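You operate a simulated robot arm through the tools that you are given. There is no shell and no other tool. Be economical: measure what you need, move in short steps, check, and stop when the job is done.

You run a simulated robot arm. Do the job below in one go: nothing can be reset, and whatever is moved stays where it is left.

TASK
Push the drawer marked seals shut. Push the grey table drawer shut. Put the green strap roll on the packing table top away on the lower shelf of the packing table. Take the tray labelled "pass" from the kit table top and leave it on the top deck of the cart. Stack the flanged stub labelled "P1" from the steel table top on top of the flanged stub labelled "P3". Open the wash stand door. The order is free.
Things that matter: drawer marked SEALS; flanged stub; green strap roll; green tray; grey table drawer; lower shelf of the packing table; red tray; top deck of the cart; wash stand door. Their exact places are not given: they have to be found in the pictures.

It is judged by the outcome, as a careful person would: the job done as asked, and still so three seconds after it is handed in. It fails if anything else is knocked over, pushed out of place, dropped, spilled or broken. Lids that push on must go on centred and level and be pressed home; caps that screw on are set level and turned clockwise until they are tight.

THE ROBOT
A 7-joint arm with a vacuum gripper on a trunk, on a base that drives. Base frame: it is fixed to the floor where the robot stands at the start and does not move with it; the origin is under the middle of the robot, x ahead of it, y to its left, z up. Readings come in m, rad, newtons and seconds.
With the tool pointing down near the work surface it reaches from about 0.1 to 0.64 m from the robot's upright axis, wherever it stands. Its first joint turns from -2.007 to 2.007 rad. Places, roughly: drawer marked SEALS [0.6, -0.1, 0.7]; flanged stub [-1.75, -4.5, 0.75]; green strap roll (8x7x4 cm) [-8.3, -3.7, 0.8]; green tray, red tray [-3, -6.5, 0.75]; grey table drawer [-7.7, -3.6, 0.7]; lower shelf of the packing table [-8, -3.8, 0.2]; top deck of the cart [-6.1, -5.1, 0.8]; wash stand door [-6.7, -0.1, 0.4]. Payload 2.55 kg.
Tool frame: the origin (TCP) lies in the middle of the cups' lips, and z points out of the cups. The gripper has 1 cup of 0.044 m across, covering 0.044 by 0.044 m (tool x, y); the bellows give 0.02 m. With the vacuum on, a cup seals on a smooth face that it is pressed against (1 to 4 N); it does not hold porous or soft things. The pull reaches 55 N.
Orientation is that of the tool frame in the base frame, as [roll, pitch, yaw] about the fixed x, y, z axes, in that order (R = Rz(yaw) Ry(pitch) Rx(roll)). With the cups facing straight down, the tool's x points along the base's -x, its y along +y and its z along -z.

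THE INTERFACE
- The arm moves only by the tool servo_tool. Its arguments are lists of equal length, an entry for each row: "xyz": the shift along the tool's x, y, z in m, a list of three; "angular": the turn, a rotation vector about the tool's x, y, z in rad, a list of three; "vacuum": the vacuum: 1 switches it on, -1 off. In form: {"xyz": [[dx, dy, dz], ...], "angular": [[rx, ry, rz], ...], "vacuum": [vacuum, ...]}. A call has 1 to 8 rows; each row shifts and turns the commanded pose from where the row before left it, along the tool's axes as they then stand. Rows are played at 5 a second. More than 0.05 m and 0.15 rad between two rows, or a gripper value outside its range, and nothing of the call is played. Where a pose cannot be reached the arm comes as near as it can. A force on the tool above 40 N (or 10 N above the force at the start of the call, whichever is more), or a blocked arm, ends the call early, and 0.2 s more pass. The pull builds up within a second once a cup has sealed. Time passes only in rows, and 0.2 s behind the last, so rows that do not move give it time. The reply holds the time, the measured pose of the TCP, the force on the tool along the base axes and the pull of the vacuum, in the units named above and with some noise, with the torque about the TCP (base axes, N m) and any sound that the robot's microphone picked up, and new pictures: "show" is both (left out), scene, wrist or none.
- Cameras (640 x 400 px; columns grow to the right, rows downward): "scene" is now at [0.0007, 0.1378, 1.6711]; the picture's right is [-0.56, -0.83, 0.00], its down [-0.68, 0.46, -0.57] and it looks along [0.47, -0.32, -0.82] (base axes); focal length 259 px, centre (320, 200). "wrist" rides on the gripper at [0.081, 0.006, -0.173] in the tool frame; the picture's right is [-0.08, 1.00, 0.00], its down [-0.89, -0.07, -0.45] and it looks along [-0.44, -0.04, 0.90] (tool axes); focal length 256 px, centre (320, 200).
- raise_lower(by): slides the trunk up (or, below 0, down) by that many m; the arm and the scene camera ride with it, the base frame stays. It gives what a move gives, with no picture.
- drive_base(legs): drives the robot by 1 to 6 legs, each [ahead, left, turn to the left] in m, m and rad, along the robot's own axes; the way and the turn of a leg run together, so that a leg with both is an arc; at most 1.5 m and 3.142 rad a leg. The arm and the cameras ride along, it lands a little off, and it stops where it bumps. It gives what a move gives, and a new picture of the scene camera.
- head_to(pan, tilt): turns the head with the scene camera to pan (to the left, within 2.705 rad either way) and tilt (down, from -0.506 to 1.204), counted from straight ahead of the robot. It gives what a move gives, and a new picture of the scene camera.
- pixel_to_xyz(camera, pixels): for up to 12 pixels [column, row] of the newest picture of that camera ("zoom" is the newest enlarged one), the place [x, y, z] in the base frame of the surface seen there, good to about 0.003 m. The clock stands still meanwhile.
- close_up(camera, box): a new picture of the part [left, top, right, bottom] of that camera's present view, enlarged. The clock stands still meanwhile.
- job_done(): hands the job in; it is judged then, once.

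Keep the steps short. Do not move on a guess: measure, check each grasp and each placing, and mend mistakes. In all there are 110 turns and 260 pictures (those below and enlarged ones count). Leave the vacuum off and the arm clear of the work at the hand-in unless told otherwise, and finish with a single line.

The tools are called by a JSON object that holds its "fn" and its "kwargs". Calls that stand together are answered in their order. servo_tool: Moves the arm, as the interface text tells. Its arguments: {"type":"object","properties":{"xyz":{"type":"array","items":{"type":"array","items":{"type":"number"}}},"angular":{"type":"array","items":{"type":"array","items":{"type":"number"}}},"vacuum":{"type":"array","items":{"type":"number"}},"show":{"type":"string","enum":["both","scene","wrist","none"]}},"required":["xyz","angular","vacuum"]} The other tools are called the same way: raise_lower (by) slides the trunk up or down; drive_base (legs) drives the base; head_to (pan, tilt) turns the head that bears the scene camera; pixel_to_xyz (camera, pixels) gives the place of the surface under pixels of a picture; close_up (camera, box) takes an enlarged picture of a part of a camera's view; job_done () hands the job in.

At the start:

```text
time: 0.0
position: [0.4595, -0.0944, 1.0128]
tcp_rot: [-3.142, 0.0, -3.141]
contact_force: [-0.9, 0.2, 0.3]
wrist_torque: [0.02, -0.02, 0.0]
pull: 0.0
trunk travel left (down, up): [-0.775, 0.215]
robot x, y, heading: [0.0022, -0.0015, -0.001]
head pan, tilt: [-0.595, 0.967]
```

scene: 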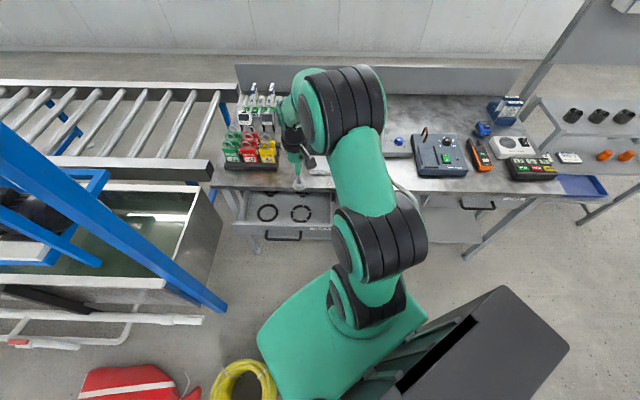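
wrist: 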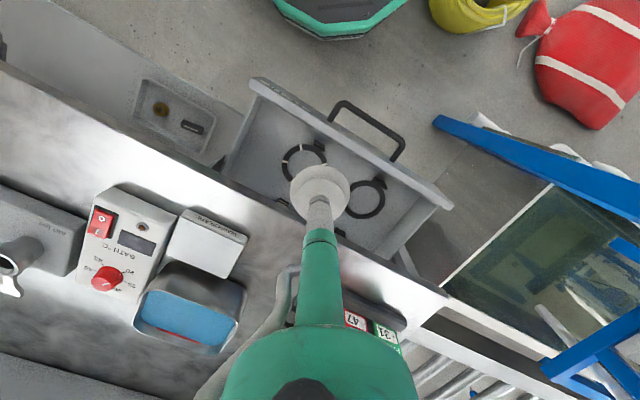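

I see an open drawer in front of me at about scene (285,215). I'll check its label and measure it.

{"fn": "close_up", "kwargs": {"camera": "scene", "box": [200, 130, 520, 270]}}

{"fn": "pixel_to_xyz", "kwargs": {"camera": "wrist", "pixels": [[252, 84], [445, 205], [350, 142], [365, 120], [225, 170], [400, 262], [370, 285]]}}

```text
2.00 times, centred on (360, 200) of scene
```

zoom: 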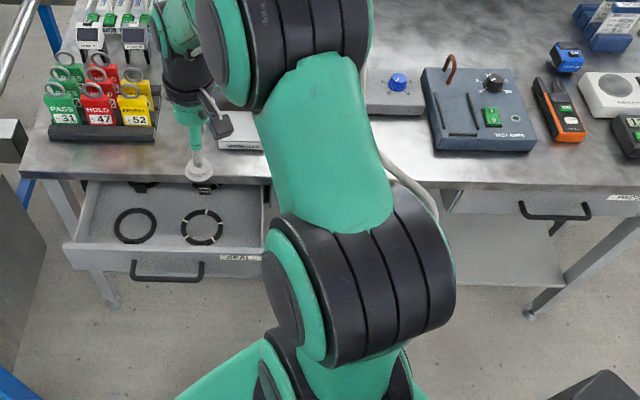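

```text
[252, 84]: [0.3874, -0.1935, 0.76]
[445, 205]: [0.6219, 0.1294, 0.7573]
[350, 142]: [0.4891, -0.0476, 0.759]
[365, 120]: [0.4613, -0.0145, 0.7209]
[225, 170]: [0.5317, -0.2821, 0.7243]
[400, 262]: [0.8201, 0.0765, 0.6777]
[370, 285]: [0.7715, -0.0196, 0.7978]
```

The zoom shows the label "SEALS" on the open drawer. Next I measure its front face, the bench edge and the neighbouring closed drawer.

{"fn": "pixel_to_xyz", "kwargs": {"camera": "zoom", "pixels": [[75, 246], [258, 252], [100, 262], [235, 258], [225, 270], [167, 280], [30, 176], [120, 180], [490, 205], [560, 218], [470, 188], [135, 264]]}}

{"fn": "close_up", "kwargs": {"camera": "scene", "box": [215, 180, 345, 260]}}

```text
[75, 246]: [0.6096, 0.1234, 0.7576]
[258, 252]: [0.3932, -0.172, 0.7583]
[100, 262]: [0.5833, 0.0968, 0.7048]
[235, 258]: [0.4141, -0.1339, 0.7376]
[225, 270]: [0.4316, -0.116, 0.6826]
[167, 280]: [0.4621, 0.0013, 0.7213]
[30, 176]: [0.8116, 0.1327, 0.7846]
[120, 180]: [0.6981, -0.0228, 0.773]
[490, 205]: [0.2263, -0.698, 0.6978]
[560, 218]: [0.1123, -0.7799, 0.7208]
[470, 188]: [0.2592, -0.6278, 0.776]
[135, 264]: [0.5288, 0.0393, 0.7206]
```

```text
4.92 times, centred on (280, 220) of scene
```

zoom: 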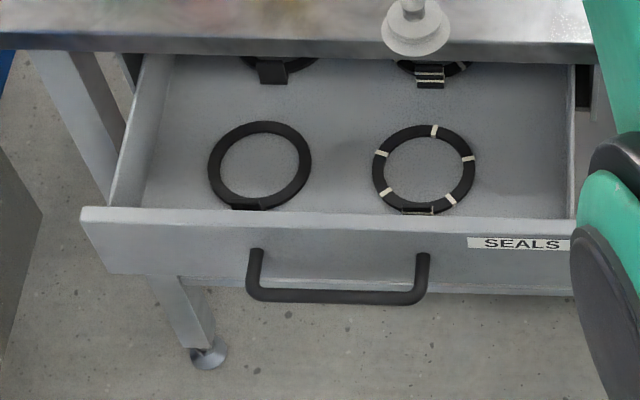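

The drawer front plane is about 0.415 m along the bench normal (0.809,-0.588), and the closed position is about 0.593. Before I move I'll look round for floor clutter.

{"fn": "head_to", "kwargs": {"pan": 0.9, "tilt": 0.8}}

{"fn": "head_to", "kwargs": {"pan": 2.5, "tilt": 0.5}}

{"fn": "head_to", "kwargs": {"pan": -2.6, "tilt": 0.5}}

{"fn": "head_to", "kwargs": {"pan": -1.6, "tilt": 0.7}}

```text
time: 1.6
position: [0.4601, -0.0951, 1.0118]
tcp_rot: [3.141, -0.001, -3.141]
contact_force: [0.8, -0.9, -0.4]
wrist_torque: [-0.03, 0.02, 0.0]
pull: 0.1
trunk travel left (down, up): [-0.775, 0.215]
robot x, y, heading: [-0.0023, -0.0025, 0.0]
head pan, tilt: [0.901, 0.799]
```

scene: 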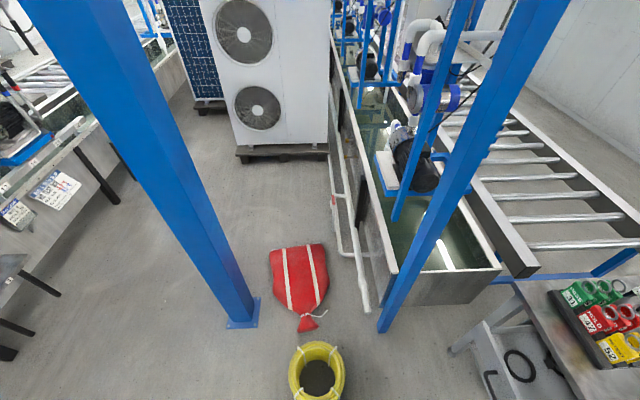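

```text
time: 3.3
position: [0.4599, -0.0959, 1.0116]
tcp_rot: [3.14, 0.0, 3.141]
contact_force: [-0.1, -0.6, -0.4]
wrist_torque: [-0.01, -0.02, -0.02]
pull: 0.0
trunk travel left (down, up): [-0.775, 0.215]
robot x, y, heading: [0.0008, 0.001, 0.003]
head pan, tilt: [2.499, 0.499]
```

scene: 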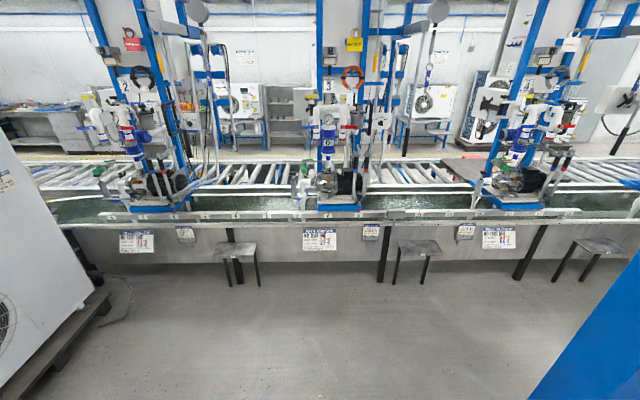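

```text
time: 7.3
position: [0.4597, -0.0948, 1.0114]
tcp_rot: [3.141, 0.0, 3.14]
contact_force: [0.0, 0.7, -0.2]
wrist_torque: [-0.02, -0.02, -0.03]
pull: 0.1
trunk travel left (down, up): [-0.775, 0.215]
robot x, y, heading: [0.0026, 0.0016, -0.005]
head pan, tilt: [-2.601, 0.499]
```

scene: 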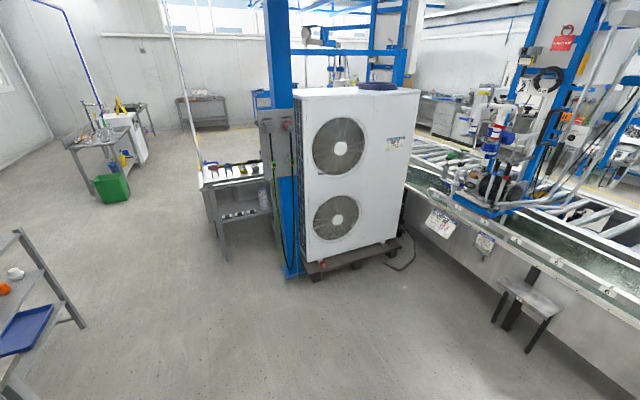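

```text
time: 8.5
position: [0.4599, -0.0956, 1.012]
tcp_rot: [-3.141, 0.0, -3.141]
contact_force: [0.2, 0.4, -0.3]
wrist_torque: [0.02, 0.0, 0.0]
pull: 0.1
trunk travel left (down, up): [-0.775, 0.215]
robot x, y, heading: [-0.0022, 0.0034, 0.003]
head pan, tilt: [-1.6, 0.7]
```

scene: 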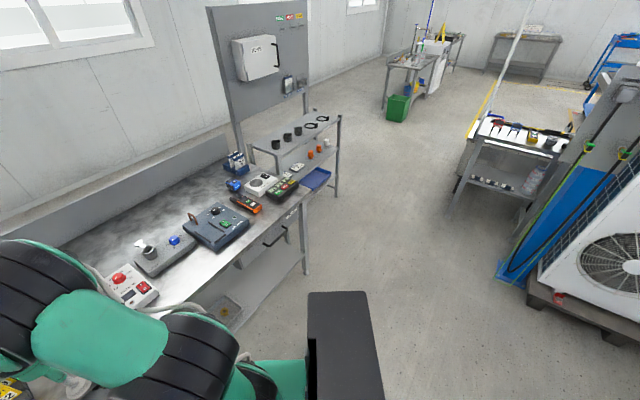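

The hose ring and red bag lie to my left and the floor behind me is free. I'll turn to face the bench squarely and back off a bit to give the tool room.

{"fn": "drive_base", "kwargs": {"legs": [[-0.2, 0, 0], [0, 0, -0.628]]}}

{"fn": "head_to", "kwargs": {"pan": 0.25, "tilt": 0.85}}

```text
time: 11.8
position: [0.1164, -0.3466, 1.0115]
tcp_rot: [3.141, -0.002, 2.515]
contact_force: [0.2, -0.7, 0.3]
wrist_torque: [0.02, 0.0, 0.03]
pull: 0.1
trunk travel left (down, up): [-0.775, 0.215]
robot x, y, heading: [-0.1994, -0.0044, -0.622]
head pan, tilt: [-1.6, 0.7]
```

scene: 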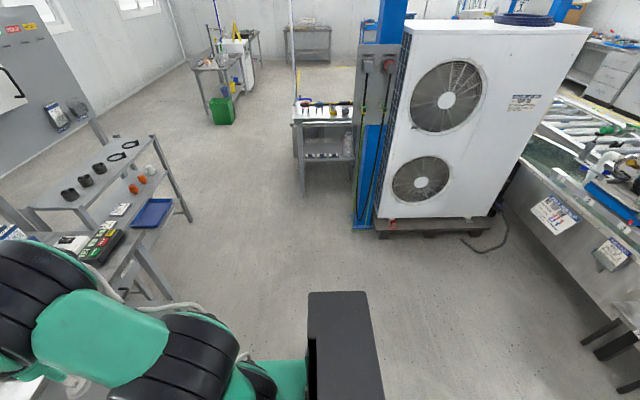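

```text
time: 13.7
position: [0.1175, -0.3461, 1.0127]
tcp_rot: [3.14, -0.001, 2.518]
contact_force: [-0.4, -0.2, 0.3]
wrist_torque: [0.01, 0.01, 0.02]
pull: 0.0
trunk travel left (down, up): [-0.775, 0.215]
robot x, y, heading: [-0.2013, 0.0031, -0.631]
head pan, tilt: [0.25, 0.85]
```

scene: 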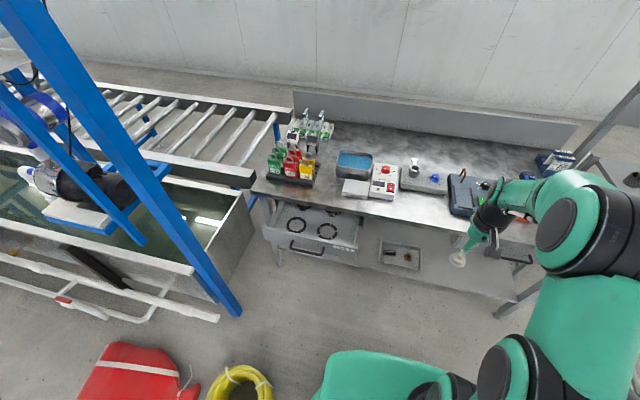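

Measuring the hose ring and the handle from here.

{"fn": "pixel_to_xyz", "kwargs": {"camera": "scene", "pixels": [[265, 385], [240, 368], [190, 395], [330, 380], [405, 352], [305, 248], [458, 258], [237, 312]]}}

```text
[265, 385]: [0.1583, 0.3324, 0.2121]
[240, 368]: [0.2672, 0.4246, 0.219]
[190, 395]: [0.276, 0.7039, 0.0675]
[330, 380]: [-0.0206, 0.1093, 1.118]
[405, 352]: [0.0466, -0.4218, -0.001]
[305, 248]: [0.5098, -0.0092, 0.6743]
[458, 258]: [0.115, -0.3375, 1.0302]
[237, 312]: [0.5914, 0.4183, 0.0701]
```

The hose ring is about 0.4 m to my left, so I'll stay clear of it. Now I tip the tool forward to horizontal where it stands in free air.

{"fn": "servo_tool", "kwargs": {"xyz": [[0, 0, 0], [0, 0, 0], [0, 0, 0], [0, 0, 0], [0, 0, 0], [0, 0, 0], [0, 0, 0], [0, 0, 0]], "angular": [[0, -0.15, 0], [0, -0.15, 0], [0, -0.15, 0], [0, -0.15, 0], [0, -0.15, 0], [0, -0.15, 0], [0, -0.15, 0], [0, -0.15, 0]], "vacuum": [-1, -1, -1, -1, -1, -1, -1, -1], "show": "none"}}

{"fn": "servo_tool", "kwargs": {"xyz": [[0, 0, 0], [0, 0, 0], [0, 0, 0], [0, 0, 0]], "angular": [[0, -0.15, 0], [0, -0.15, 0], [0, -0.07, 0], [0, 0, 0]], "vacuum": [-1, -1, -1, -1], "show": "scene"}}

```text
time: 15.5
position: [0.129, -0.3386, 1.0164]
tcp_rot: [3.045, 1.105, 2.457]
contact_force: [-1.0, 0.0, 0.2]
wrist_torque: [0.01, 0.02, 0.0]
pull: 0.1
out of reach, approached as far as the arm can: row 4, 5, 8
trunk travel left (down, up): [-0.775, 0.215]
robot x, y, heading: [-0.1985, 0.0011, -0.624]
head pan, tilt: [0.25, 0.85]
```

```text
time: 16.5
position: [0.1305, -0.3387, 1.0162]
tcp_rot: [3.045, 1.103, 2.456]
contact_force: [-0.5, -0.2, -0.1]
wrist_torque: [0.0, -0.01, 0.04]
pull: 0.0
out of reach, approached as far as the arm can: row 1, 2, 3
trunk travel left (down, up): [-0.775, 0.215]
robot x, y, heading: [-0.1988, -0.0006, -0.628]
head pan, tilt: [0.25, 0.85]
```

scene: 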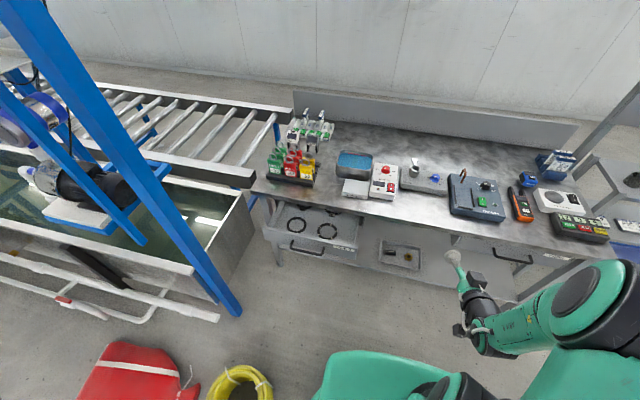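

The tilt stopped at 63° of 90°. I'll reach further out, where the wrist has more room, and carry on turning.

{"fn": "servo_tool", "kwargs": {"xyz": [[-0.018, 0, 0.036], [-0.018, 0, 0.036], [-0.018, 0, 0.036], [-0.018, 0, 0.036], [0, 0, 0], [0, 0, 0], [0, 0, 0], [0, 0, 0]], "angular": [[0, 0, 0], [0, 0, 0], [0, 0, 0], [0, 0, 0], [0, -0.12, 0], [0, -0.12, 0], [0, -0.12, 0], [0, -0.12, 0]], "vacuum": [-1, -1, -1, -1, -1, -1, -1, -1], "show": "none"}}

```text
time: 18.3
position: [0.2717, -0.4362, 1.0241]
tcp_rot: [2.893, 1.39, 2.299]
contact_force: [0.6, -0.1, -0.6]
wrist_torque: [0.0, -0.02, -0.01]
pull: 0.0
out of reach, approached as far as the arm can: row 7, 8
trunk travel left (down, up): [-0.775, 0.215]
robot x, y, heading: [-0.1993, 0.0003, -0.626]
head pan, tilt: [0.25, 0.85]
```

The tool now points along the bench normal, about 10° below level. I'll back the base off a little, then shift the arm left.

{"fn": "drive_base", "kwargs": {"legs": [[-0.15, 0, 0]]}}

{"fn": "servo_tool", "kwargs": {"xyz": [[0, 0.04, 0], [0, 0.04, 0], [0, 0.04, 0], [0, 0.04, 0], [0, 0.04, 0], [0, 0.04, 0], [0, 0.04, 0]], "angular": [[0, 0, 0], [0, 0, 0], [0, 0, 0], [0, 0, 0], [0, 0, 0], [0, 0, 0], [0, 0, 0]], "vacuum": [-1, -1, -1, -1, -1, -1, -1], "show": "none"}}

{"fn": "raise_lower", "kwargs": {"by": -0.315}}

{"fn": "head_to", "kwargs": {"pan": 0.1, "tilt": 0.8}}

```text
time: 19.6
position: [0.1497, -0.3474, 1.0238]
tcp_rot: [2.892, 1.391, 2.298]
contact_force: [-1.0, 0.5, 0.7]
wrist_torque: [0.03, 0.04, 0.06]
pull: 0.1
trunk travel left (down, up): [-0.775, 0.215]
robot x, y, heading: [-0.3214, 0.0885, -0.629]
head pan, tilt: [0.25, 0.85]
```

scene: 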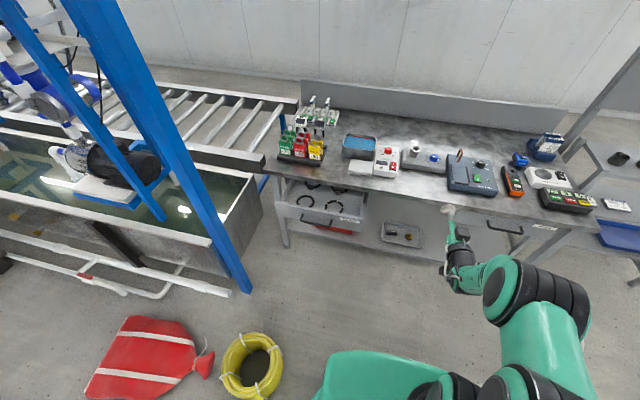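

```text
time: 21.2
position: [0.1558, -0.3049, 1.0424]
tcp_rot: [2.885, 1.385, 2.307]
contact_force: [-0.5, -0.3, 0.2]
wrist_torque: [-0.01, -0.02, -0.02]
pull: 0.1
out of reach, approached as far as the arm can: row 1, 2, 3, 4, 5, 6, 7
trunk travel left (down, up): [-0.775, 0.215]
robot x, y, heading: [-0.3217, 0.0869, -0.628]
head pan, tilt: [0.25, 0.85]
```

```text
time: 24.4
position: [0.1561, -0.3051, 0.7287]
tcp_rot: [2.884, 1.385, 2.307]
contact_force: [-0.6, 0.1, -1.0]
wrist_torque: [0.01, 0.02, -0.03]
pull: 0.0
trunk travel left (down, up): [-0.46, 0.53]
robot x, y, heading: [-0.3213, 0.0824, -0.624]
head pan, tilt: [0.25, 0.85]
```

```text
time: 25.1
position: [0.1561, -0.3051, 0.7266]
tcp_rot: [2.886, 1.383, 2.307]
contact_force: [0.0, -0.2, 0.6]
wrist_torque: [0.02, -0.03, 0.02]
pull: 0.0
trunk travel left (down, up): [-0.46, 0.53]
robot x, y, heading: [-0.3273, 0.0877, -0.627]
head pan, tilt: [0.099, 0.799]
```

scene: 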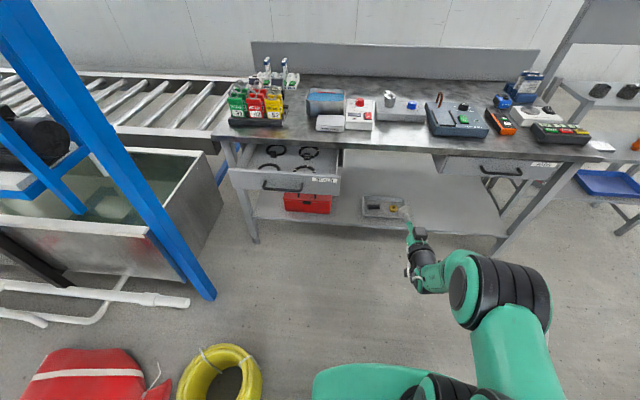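

The arm can't shift further left, and the hose ring blocks a big base shift. I'll turn the base left 0.4 rad instead, bring the cup in front of the flat right part of the drawer front (t≈0.13), and push by driving along the normal.

{"fn": "drive_base", "kwargs": {"legs": [[0, 0, 0.4], [0.018, 0.041, 0]]}}

{"fn": "raise_lower", "kwargs": {"by": -0.018}}

{"fn": "head_to", "kwargs": {"pan": -0.2, "tilt": 0.8}}

```text
time: 27.2
position: [0.2986, -0.0542, 0.7278]
tcp_rot: [2.889, 1.384, 2.707]
contact_force: [-0.1, -0.2, 0.0]
wrist_torque: [0.01, -0.01, -0.02]
pull: 0.1
trunk travel left (down, up): [-0.46, 0.53]
robot x, y, heading: [-0.2924, 0.1267, -0.23]
head pan, tilt: [0.099, 0.799]
```

scene: 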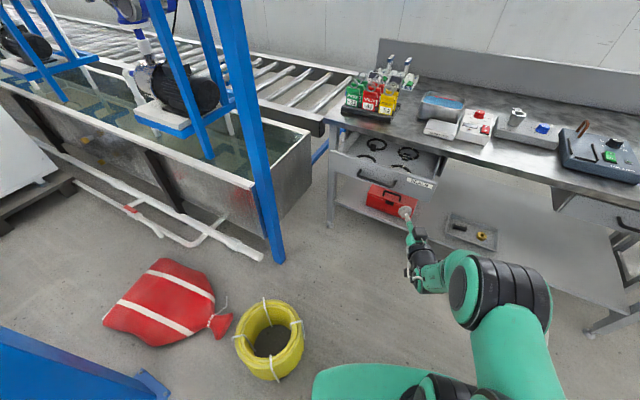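

```text
time: 27.8
position: [0.2975, -0.0543, 0.7103]
tcp_rot: [2.885, 1.384, 2.703]
contact_force: [-0.8, 0.1, 0.2]
wrist_torque: [0.0, 0.03, 0.0]
pull: 0.1
trunk travel left (down, up): [-0.442, 0.548]
robot x, y, heading: [-0.2944, 0.1231, -0.227]
head pan, tilt: [0.099, 0.799]
```

```text
time: 28.6
position: [0.2975, -0.055, 0.7084]
tcp_rot: [2.887, 1.384, 2.704]
contact_force: [-0.2, 0.0, -0.3]
wrist_torque: [-0.02, -0.03, 0.05]
pull: 0.0
trunk travel left (down, up): [-0.442, 0.548]
robot x, y, heading: [-0.292, 0.1209, -0.233]
head pan, tilt: [-0.201, 0.799]
```

scene: 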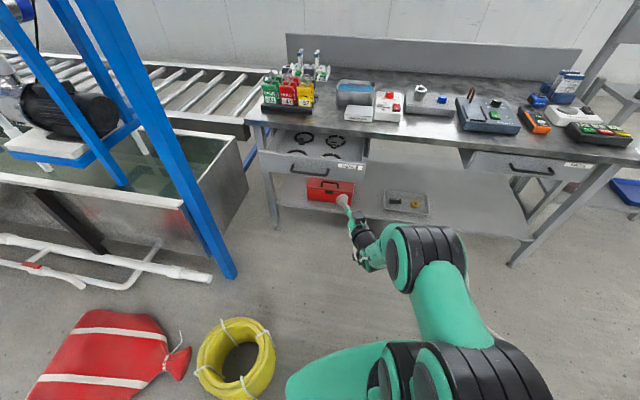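

The cup is at n=0.273, t=0.13, aimed at the flat right part of the front. I'll drive 0.12 m along the normal, just short of contact.

{"fn": "drive_base", "kwargs": {"legs": [[0.1105, -0.0465, 0]]}}

{"fn": "close_up", "kwargs": {"camera": "scene", "box": [200, 80, 440, 230]}}

```text
time: 29.9
position: [0.3977, -0.1246, 0.7094]
tcp_rot: [2.884, 1.385, 2.704]
contact_force: [0.4, -0.2, 0.7]
wrist_torque: [-0.01, 0.01, 0.0]
pull: 0.1
trunk travel left (down, up): [-0.442, 0.548]
robot x, y, heading: [-0.1948, 0.0533, -0.232]
head pan, tilt: [-0.201, 0.799]
```

scene: 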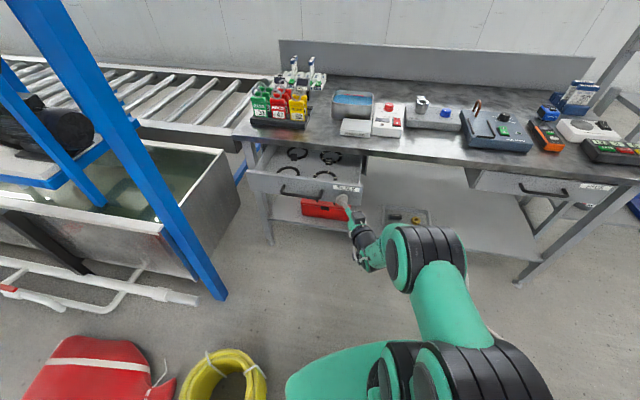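

```text
2.67 times, centred on (320, 155) of scene
```

zoom: 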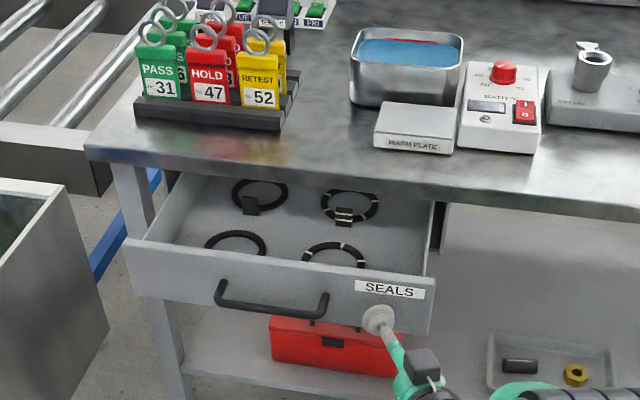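

The cup is just short of the flat face, below the SEALS label. I'll push 0.15 m first.

{"fn": "drive_base", "kwargs": {"legs": [[0.138, -0.058, 0]]}}

{"fn": "close_up", "kwargs": {"camera": "scene", "box": [200, 80, 440, 230]}}

```text
time: 31.2
position: [0.5177, -0.212, 0.7096]
tcp_rot: [2.886, 1.384, 2.703]
contact_force: [-0.6, -0.3, 0.4]
wrist_torque: [0.01, -0.02, 0.0]
pull: 0.1
trunk travel left (down, up): [-0.442, 0.548]
robot x, y, heading: [-0.0708, -0.0349, -0.225]
head pan, tilt: [-0.201, 0.799]
```

scene: 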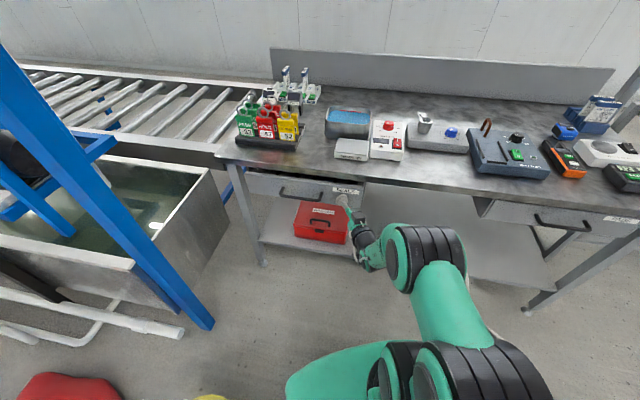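

```text
2.67 times, centred on (320, 155) of scene
```

zoom: 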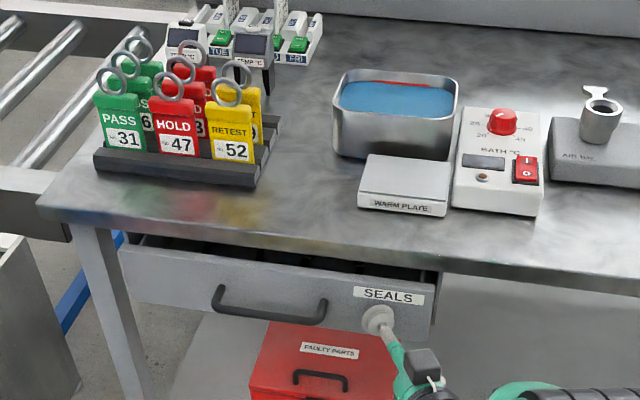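

The push works: the cup is at n=0.543 and there are about 5 cm left. Pushing on in small amounts.

{"fn": "drive_base", "kwargs": {"legs": [[0.0415, -0.0175, 0]]}}

{"fn": "close_up", "kwargs": {"camera": "scene", "box": [200, 80, 440, 230]}}

```text
time: 32.1
position: [0.5539, -0.2387, 0.7092]
tcp_rot: [2.885, 1.384, 2.704]
contact_force: [-0.8, 1.1, -0.8]
wrist_torque: [0.02, -0.02, -0.03]
pull: 0.1
trunk travel left (down, up): [-0.442, 0.548]
robot x, y, heading: [-0.0377, -0.0642, -0.229]
head pan, tilt: [-0.201, 0.799]
```

scene: 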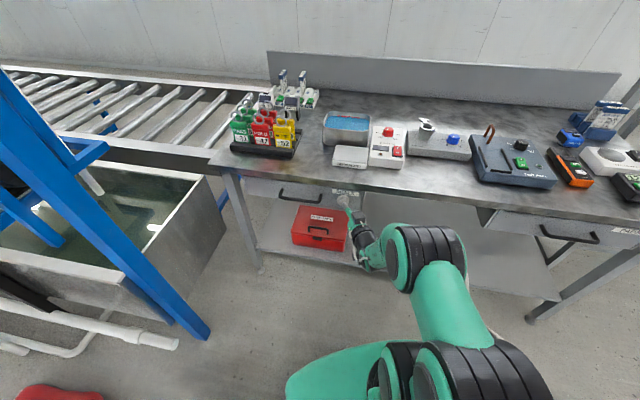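

```text
2.67 times, centred on (320, 155) of scene
```

zoom: 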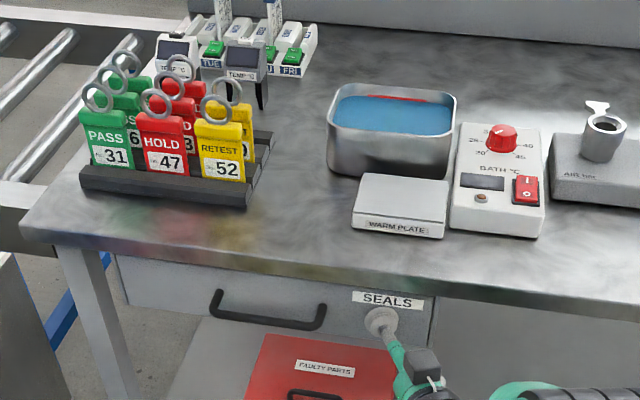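

Nearly closed, n=0.588. I'll finish with force-sensed arm steps along the tool axis.

{"fn": "servo_tool", "kwargs": {"xyz": [[0, 0, 0.006], [0, 0, 0.006], [0, 0, 0.006], [0, 0, 0.006], [0, 0, 0]], "angular": [[0, 0, 0], [0, 0, 0], [0, 0, 0], [0, 0, 0], [0, 0, 0]], "vacuum": [-1, -1, -1, -1, -1], "show": "none"}}

{"fn": "pixel_to_xyz", "kwargs": {"camera": "zoom", "pixels": [[170, 300], [345, 320]]}}

```text
time: 33.3
position: [0.5696, -0.2424, 0.7095]
tcp_rot: [2.886, 1.381, 2.708]
contact_force: [-7.9, 5.0, -4.1]
wrist_torque: [-0.04, -0.22, -0.3]
pull: 0.1
out of reach, approached as far as the arm can: row 3, 4
trunk travel left (down, up): [-0.442, 0.548]
robot x, y, heading: [-0.0401, -0.0601, -0.231]
head pan, tilt: [-0.201, 0.799]
```

```text
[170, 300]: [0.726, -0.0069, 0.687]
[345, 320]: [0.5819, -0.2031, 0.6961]
```

A force of 10 N says the drawer is against its stop. I'll drive back along the normal and verify.

{"fn": "drive_base", "kwargs": {"legs": [[-0.276, 0.116, 0]]}}

{"fn": "close_up", "kwargs": {"camera": "scene", "box": [200, 80, 440, 230]}}

{"fn": "pixel_to_xyz", "kwargs": {"camera": "zoom", "pixels": [[145, 245], [180, 230], [390, 245], [410, 260]]}}

```text
time: 35.4
position: [0.3293, -0.0662, 0.7122]
tcp_rot: [2.883, 1.385, 2.707]
contact_force: [-1.2, -0.2, -0.4]
wrist_torque: [0.02, 0.02, -0.01]
pull: 0.0
trunk travel left (down, up): [-0.442, 0.548]
robot x, y, heading: [-0.2737, 0.1123, -0.223]
head pan, tilt: [-0.201, 0.799]
```

scene: 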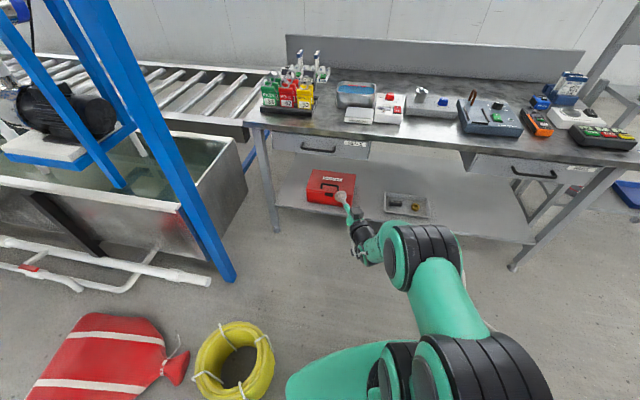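

```text
2.67 times, centred on (320, 155) of scene
```

zoom: 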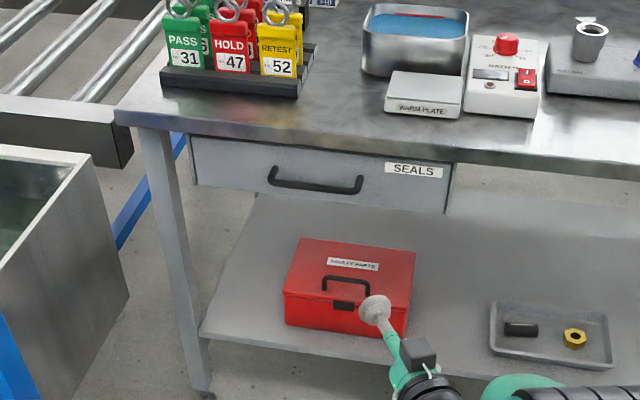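

```text
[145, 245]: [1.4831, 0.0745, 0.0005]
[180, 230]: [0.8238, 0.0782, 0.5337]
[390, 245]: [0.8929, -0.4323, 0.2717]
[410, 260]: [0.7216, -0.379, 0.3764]
```

{"fn": "pixel_to_xyz", "kwargs": {"camera": "zoom", "pixels": [[230, 165], [320, 170], [400, 195], [315, 188]]}}

{"fn": "raise_lower", "kwargs": {"by": 0.33}}

{"fn": "head_to", "kwargs": {"pan": -1.7, "tilt": 0.35}}

```text
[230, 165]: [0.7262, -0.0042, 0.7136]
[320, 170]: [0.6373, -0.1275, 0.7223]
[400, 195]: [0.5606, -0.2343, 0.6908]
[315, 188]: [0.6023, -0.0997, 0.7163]
```

```text
time: 38.6
position: [0.3298, -0.0668, 1.0404]
tcp_rot: [2.884, 1.383, 2.707]
contact_force: [0.2, 0.0, 0.1]
wrist_torque: [-0.01, -0.02, -0.02]
pull: 0.2
trunk travel left (down, up): [-0.772, 0.218]
robot x, y, heading: [-0.2745, 0.1139, -0.225]
head pan, tilt: [-0.201, 0.799]
```

```text
time: 40.2
position: [0.3295, -0.0656, 1.0419]
tcp_rot: [2.885, 1.383, 2.708]
contact_force: [-0.8, 0.5, -0.1]
wrist_torque: [-0.03, 0.02, -0.03]
pull: 0.0
trunk travel left (down, up): [-0.772, 0.218]
robot x, y, heading: [-0.2737, 0.1144, -0.226]
head pan, tilt: [-1.7, 0.351]
```

scene: 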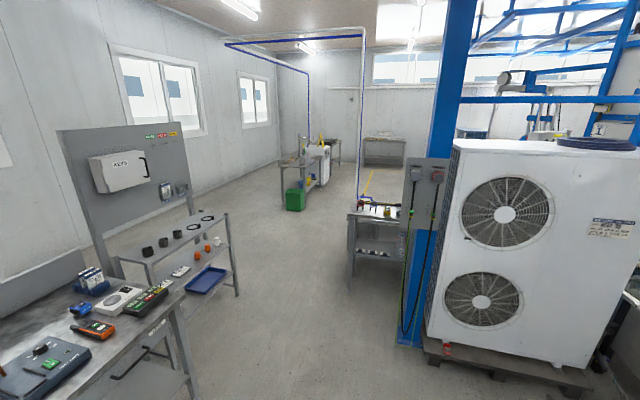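

The drawer face is at n≈0.591, flush with the neighbouring drawer within noise, so it is closed. Next I map the route ahead.

{"fn": "pixel_to_xyz", "kwargs": {"camera": "scene", "pixels": [[375, 210], [350, 285], [300, 200], [295, 165], [238, 295], [190, 240], [405, 345], [385, 140], [300, 350], [440, 370], [330, 210], [365, 207]]}}

{"fn": "close_up", "kwargs": {"camera": "scene", "box": [260, 110, 440, 290]}}

```text
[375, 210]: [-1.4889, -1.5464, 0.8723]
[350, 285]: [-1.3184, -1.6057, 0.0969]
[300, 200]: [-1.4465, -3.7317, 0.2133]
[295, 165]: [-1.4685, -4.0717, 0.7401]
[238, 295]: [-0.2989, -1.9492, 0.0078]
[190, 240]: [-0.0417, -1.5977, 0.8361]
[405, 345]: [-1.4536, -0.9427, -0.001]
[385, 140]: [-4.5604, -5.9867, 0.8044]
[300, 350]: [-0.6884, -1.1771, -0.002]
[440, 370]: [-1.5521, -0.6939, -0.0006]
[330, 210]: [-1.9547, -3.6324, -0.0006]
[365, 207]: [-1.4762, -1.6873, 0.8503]
```

```text
2.22 times, centred on (350, 200) of scene
```

zoom: 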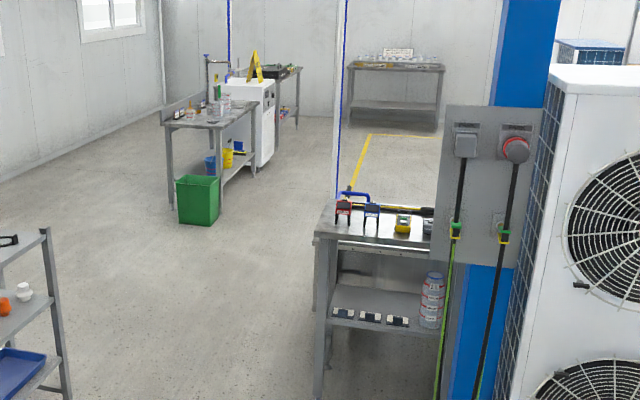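

Route: turn to face along the bench, pass between the rack and the tool cart, and stop short of the steel table.

{"fn": "drive_base", "kwargs": {"legs": [[0, 0, -1.973], [1.1, 0.29, 0], [0.4, 0.33, 0], [1.3, 0, 0]]}}

{"fn": "head_to", "kwargs": {"pan": 0.4, "tilt": 0.5}}

```text
time: 57.3
position: [-1.6694, -2.4863, 1.0396]
tcp_rot: [2.875, 1.379, 0.529]
contact_force: [-0.9, 0.3, -0.7]
wrist_torque: [-0.04, 0.03, 0.09]
pull: 0.1
trunk travel left (down, up): [-0.772, 0.218]
robot x, y, heading: [-1.1693, -2.0854, -2.403]
head pan, tilt: [-1.7, 0.351]
stopped in leg 4: the robot was blocked; the commanded pose is now the measured one
```

scene: 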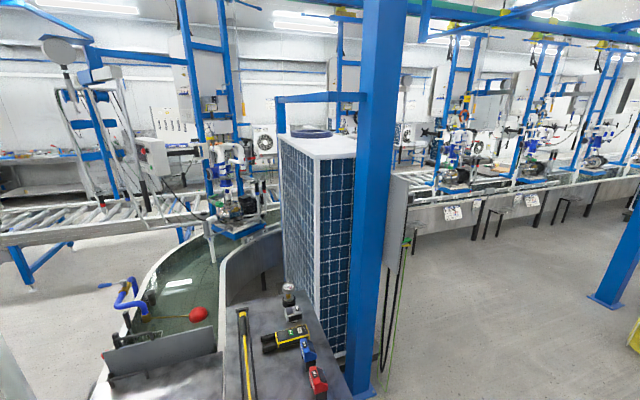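

```text
time: 59.3
position: [-1.6659, -2.4875, 1.0414]
tcp_rot: [2.886, 1.384, 0.537]
contact_force: [0.1, -0.2, 0.3]
wrist_torque: [0.02, 0.03, -0.02]
pull: 0.0
trunk travel left (down, up): [-0.772, 0.218]
robot x, y, heading: [-1.1733, -2.0879, -2.407]
head pan, tilt: [0.4, 0.499]
```

scene: 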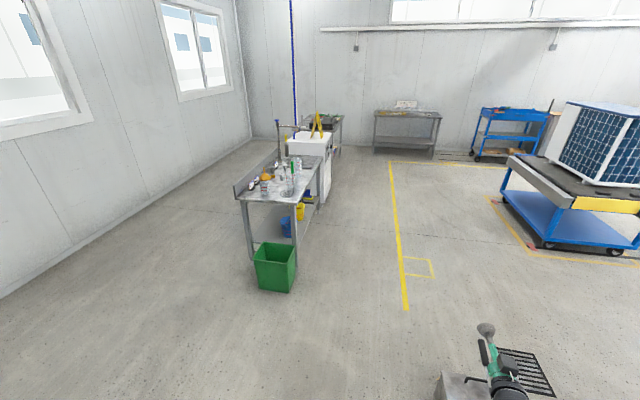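

Blocked beside the tool cart. I'll look at what I touched.

{"fn": "head_to", "kwargs": {"pan": -0.5, "tilt": 0.95}}

{"fn": "head_to", "kwargs": {"pan": -1.5, "tilt": 1.0}}

{"fn": "pixel_to_xyz", "kwargs": {"camera": "scene", "pixels": [[320, 200], [320, 300], [250, 300], [420, 300], [200, 200], [400, 200]]}}

```text
time: 60.5
position: [-1.6645, -2.488, 1.0399]
tcp_rot: [2.885, 1.385, 0.536]
contact_force: [-0.2, -0.2, -0.2]
wrist_torque: [0.04, 0.02, -0.03]
pull: 0.1
trunk travel left (down, up): [-0.772, 0.218]
robot x, y, heading: [-1.1693, -2.0838, -2.4]
head pan, tilt: [-0.499, 0.949]
```

scene: 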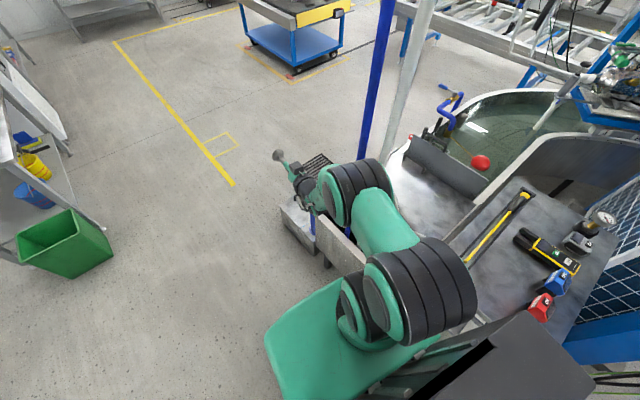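

```text
time: 61.8
position: [-1.6658, -2.4868, 1.041]
tcp_rot: [2.886, 1.383, 0.538]
contact_force: [0.2, -0.1, -0.1]
wrist_torque: [0.01, -0.02, 0.04]
pull: 0.0
trunk travel left (down, up): [-0.772, 0.218]
robot x, y, heading: [-1.173, -2.0867, -2.403]
head pan, tilt: [-1.499, 1.0]
```

scene: 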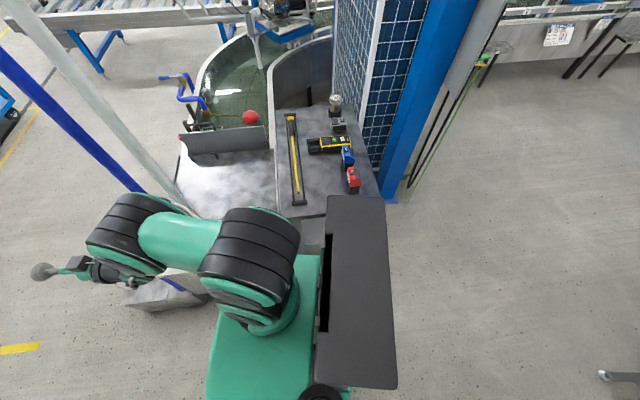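

```text
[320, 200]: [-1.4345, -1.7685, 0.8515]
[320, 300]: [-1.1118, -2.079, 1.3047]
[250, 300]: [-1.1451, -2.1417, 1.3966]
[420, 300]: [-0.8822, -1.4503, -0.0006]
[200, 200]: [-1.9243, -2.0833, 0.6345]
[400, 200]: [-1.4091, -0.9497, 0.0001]
```

Nothing seems displaced: my right side touched the tool cart or basin corner. I'll move left clear of it, straighten up, then drive on.

{"fn": "drive_base", "kwargs": {"legs": [[-0.03, 0.35, 0], [0, 0, 0.2]]}}

{"fn": "head_to", "kwargs": {"pan": -0.6, "tilt": 0.9}}

{"fn": "pixel_to_xyz", "kwargs": {"camera": "scene", "pixels": [[320, 200], [500, 200], [450, 230], [580, 250], [260, 200], [200, 100]]}}

```text
time: 64.8
position: [-1.3167, -2.8184, 1.0412]
tcp_rot: [2.886, 1.386, 0.739]
contact_force: [-0.9, -0.4, 0.7]
wrist_torque: [0.01, -0.01, -0.01]
pull: 0.0
trunk travel left (down, up): [-0.772, 0.218]
robot x, y, heading: [-0.9142, -2.3271, -2.2]
head pan, tilt: [-1.499, 1.0]
```

scene: 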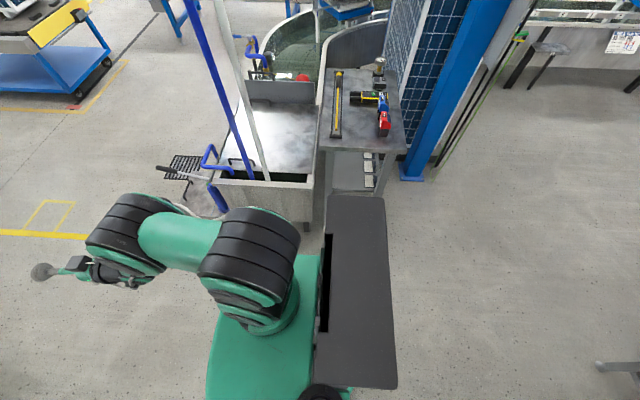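

```text
time: 66.0
position: [-1.3164, -2.8167, 1.0413]
tcp_rot: [2.885, 1.382, 0.738]
contact_force: [0.0, 0.4, -0.7]
wrist_torque: [0.05, -0.02, -0.02]
pull: 0.0
trunk travel left (down, up): [-0.772, 0.218]
robot x, y, heading: [-0.9124, -2.3273, -2.202]
head pan, tilt: [-0.6, 0.901]
```

scene: 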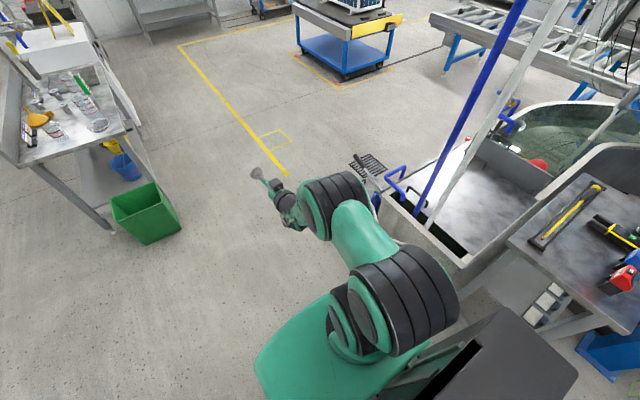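

```text
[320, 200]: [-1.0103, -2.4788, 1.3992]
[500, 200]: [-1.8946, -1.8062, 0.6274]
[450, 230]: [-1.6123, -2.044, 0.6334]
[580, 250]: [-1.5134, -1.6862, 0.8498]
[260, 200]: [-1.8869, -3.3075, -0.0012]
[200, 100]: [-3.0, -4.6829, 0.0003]
```

Now clear of it. I'll look closely at the steel table, left ahead.

{"fn": "head_to", "kwargs": {"pan": 0.2, "tilt": 0.5}}

{"fn": "close_up", "kwargs": {"camera": "scene", "box": [150, 100, 400, 260]}}

```text
time: 67.2
position: [-1.3163, -2.8173, 1.0395]
tcp_rot: [2.887, 1.384, 0.737]
contact_force: [-1.0, 0.4, 0.4]
wrist_torque: [0.0, 0.01, -0.01]
pull: 0.0
trunk travel left (down, up): [-0.772, 0.218]
robot x, y, heading: [-0.913, -2.3298, -2.198]
head pan, tilt: [0.201, 0.499]
```

scene: 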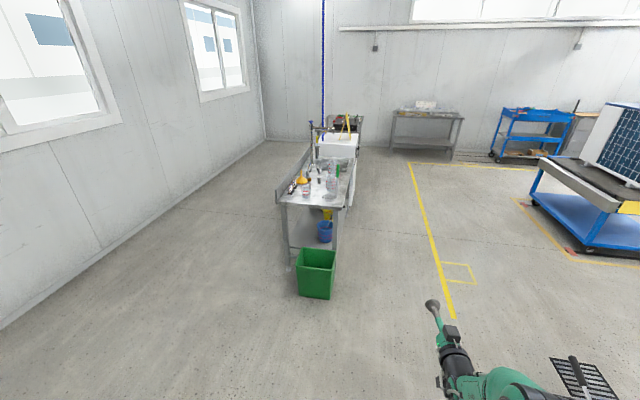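

```text
2.50 times, centred on (275, 180) of scene
```

zoom: 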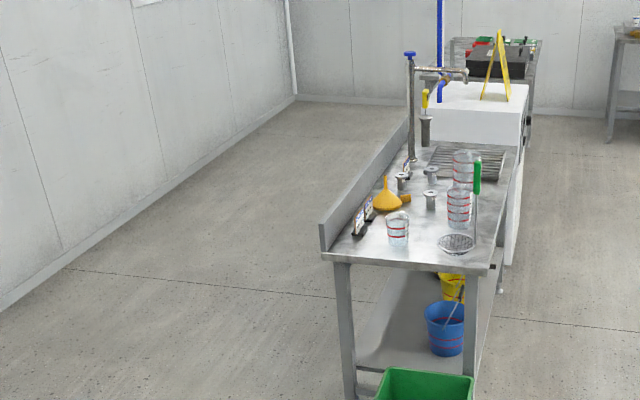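

The flanged stubs are at zoom (402,180), (430,175) and (430,200). The splash board is on the wall side, so I'll work from the aisle side. Measuring.

{"fn": "pixel_to_xyz", "kwargs": {"camera": "zoom", "pixels": [[402, 175], [430, 168], [430, 193], [493, 268], [330, 258], [522, 130], [425, 380], [398, 215], [457, 240], [460, 195], [510, 275]]}}

```text
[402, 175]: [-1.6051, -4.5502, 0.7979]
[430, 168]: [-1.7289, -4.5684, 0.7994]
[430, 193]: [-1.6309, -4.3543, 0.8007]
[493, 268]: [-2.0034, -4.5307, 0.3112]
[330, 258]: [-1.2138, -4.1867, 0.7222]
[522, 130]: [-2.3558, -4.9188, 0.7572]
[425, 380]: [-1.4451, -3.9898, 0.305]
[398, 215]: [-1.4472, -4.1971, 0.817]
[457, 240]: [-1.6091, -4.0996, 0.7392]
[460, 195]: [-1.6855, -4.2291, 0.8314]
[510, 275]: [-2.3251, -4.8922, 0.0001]
```

Stubs lie at n 1.24–1.38, t -4.48 to -4.71, with tops at z≈0.80. I'll drive alongside the table with tool down and retracted. First I untilt the tool.

{"fn": "servo_tool", "kwargs": {"xyz": [[0, 0, 0], [0, 0, 0], [0, 0, 0], [0, 0, 0], [0, 0, 0], [0, 0, 0], [0, 0, 0], [0, 0, 0]], "angular": [[0, 0.15, 0], [0, 0.15, 0], [0, 0.15, 0], [0, 0.15, 0], [0, 0.15, 0], [0, 0.15, 0], [0, 0.15, 0], [0, 0.15, 0]], "vacuum": [-1, -1, -1, -1, -1, -1, -1, -1], "show": "none"}}

{"fn": "drive_base", "kwargs": {"legs": [[1.1, -0.03, 0], [1.07, -0.03, 0]]}}

```text
time: 69.0
position: [-1.318, -2.8183, 1.0387]
tcp_rot: [3.095, 0.187, 0.981]
contact_force: [-0.8, -0.7, -0.5]
wrist_torque: [0.02, -0.05, -0.01]
pull: 0.0
trunk travel left (down, up): [-0.772, 0.218]
robot x, y, heading: [-0.9131, -2.3272, -2.204]
head pan, tilt: [0.201, 0.499]
```

```text
time: 79.7
position: [-2.6373, -4.5373, 1.0413]
tcp_rot: [3.094, 0.19, 0.983]
contact_force: [0.0, 0.0, 0.4]
wrist_torque: [0.0, -0.02, 0.04]
pull: 0.0
trunk travel left (down, up): [-0.772, 0.218]
robot x, y, heading: [-2.234, -4.0441, -2.195]
head pan, tilt: [0.201, 0.499]
```

scene: 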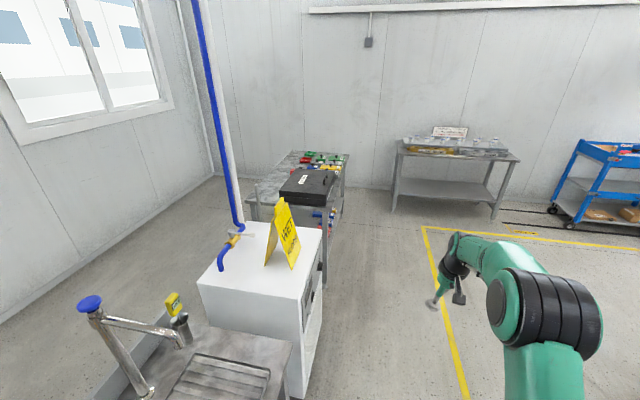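

Robot at n=0.57, t=-4.585. I'll straighten the tool, retract 0.2 m, then turn to face the table.

{"fn": "servo_tool", "kwargs": {"xyz": [[0, 0, 0], [0, 0, 0], [0.04, 0, 0], [0.04, 0, 0], [0.04, 0, 0], [0.04, 0, 0], [0.04, 0, 0]], "angular": [[0, 0.1, 0], [0, 0.088, 0], [0, 0, 0], [0, 0, 0], [0, 0, 0], [0, 0, 0], [0, 0, 0]], "vacuum": [-1, -1, -1, -1, -1, -1, -1], "show": "none"}}

{"fn": "drive_base", "kwargs": {"legs": [[0, 0, 1.567]]}}

{"fn": "head_to", "kwargs": {"pan": 0.1, "tilt": 0.9}}

```text
time: 81.3
position: [-2.5156, -4.3549, 1.0159]
tcp_rot: [3.094, 0.055, 0.99]
contact_force: [-0.3, -0.3, -0.2]
wrist_torque: [-0.03, 0.0, 0.0]
pull: 0.1
out of reach, approached as far as the arm can: row 1, 2
trunk travel left (down, up): [-0.772, 0.218]
robot x, y, heading: [-2.2361, -4.0475, -2.194]
head pan, tilt: [0.201, 0.499]
```

```text
time: 85.5
position: [-1.9267, -4.3297, 1.015]
tcp_rot: [3.097, 0.052, 2.551]
contact_force: [-0.4, 0.7, 0.0]
wrist_torque: [0.03, 0.0, 0.02]
pull: 0.1
trunk travel left (down, up): [-0.772, 0.218]
robot x, y, heading: [-2.2386, -4.0447, -0.636]
head pan, tilt: [0.201, 0.499]
```

scene: 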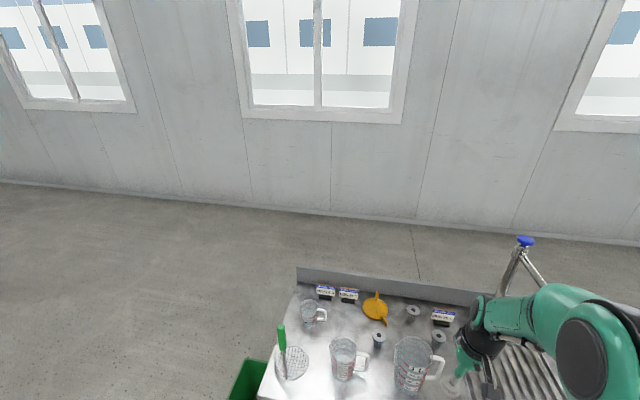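

```text
time: 86.3
position: [-1.9277, -4.3294, 1.0162]
tcp_rot: [3.094, 0.053, 2.551]
contact_force: [0.6, 0.6, 0.1]
wrist_torque: [0.04, -0.01, 0.02]
pull: 0.0
trunk travel left (down, up): [-0.772, 0.218]
robot x, y, heading: [-2.2345, -4.0445, -0.64]
head pan, tilt: [0.099, 0.901]
```

scene: 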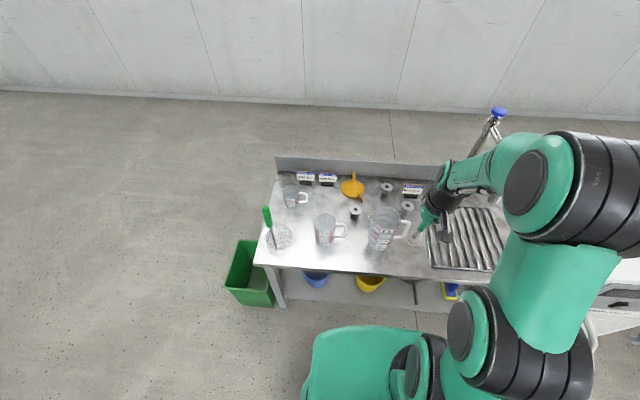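

Zooming in on the stubs for their labels.

{"fn": "close_up", "kwargs": {"camera": "scene", "box": [330, 160, 450, 240]}}

{"fn": "close_up", "kwargs": {"camera": "wrist", "box": [0, 0, 640, 400]}}

{"fn": "pixel_to_xyz", "kwargs": {"camera": "scene", "pixels": [[386, 185], [355, 210], [408, 204], [350, 272], [280, 266], [383, 215], [325, 220], [350, 178], [412, 188], [430, 275]]}}

```text
5.00 times, centred on (390, 200) of scene
```

zoom: 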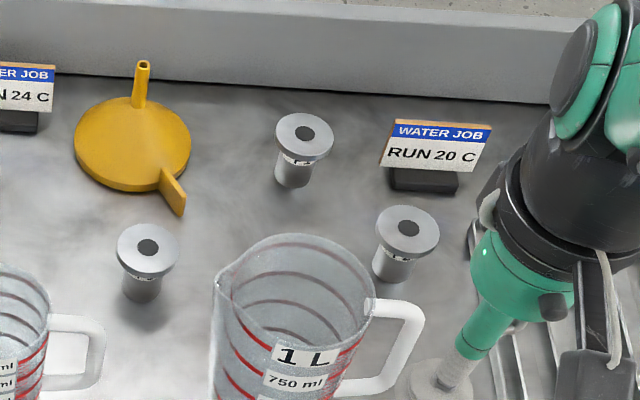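

```text
1.00 times, centred on (320, 200) of wrist (not enlarged: the box is as wide or as high as the picture)
```

zoom: 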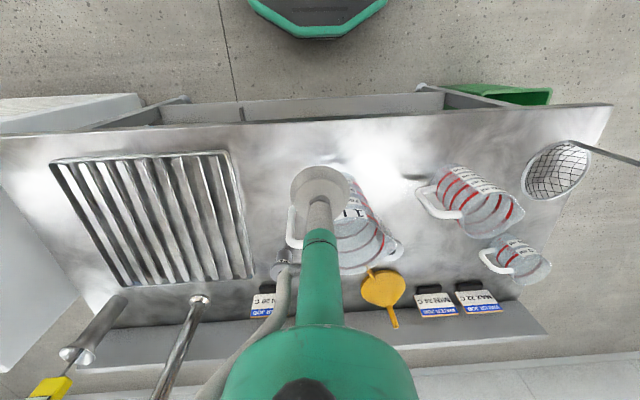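

```text
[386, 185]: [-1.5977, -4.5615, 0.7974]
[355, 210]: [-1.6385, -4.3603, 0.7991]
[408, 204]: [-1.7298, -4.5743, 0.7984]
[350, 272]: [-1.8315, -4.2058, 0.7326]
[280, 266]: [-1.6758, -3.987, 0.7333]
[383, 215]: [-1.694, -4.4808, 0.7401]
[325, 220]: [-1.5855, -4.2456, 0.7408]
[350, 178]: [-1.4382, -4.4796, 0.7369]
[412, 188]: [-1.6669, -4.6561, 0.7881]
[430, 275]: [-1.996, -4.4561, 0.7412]
```

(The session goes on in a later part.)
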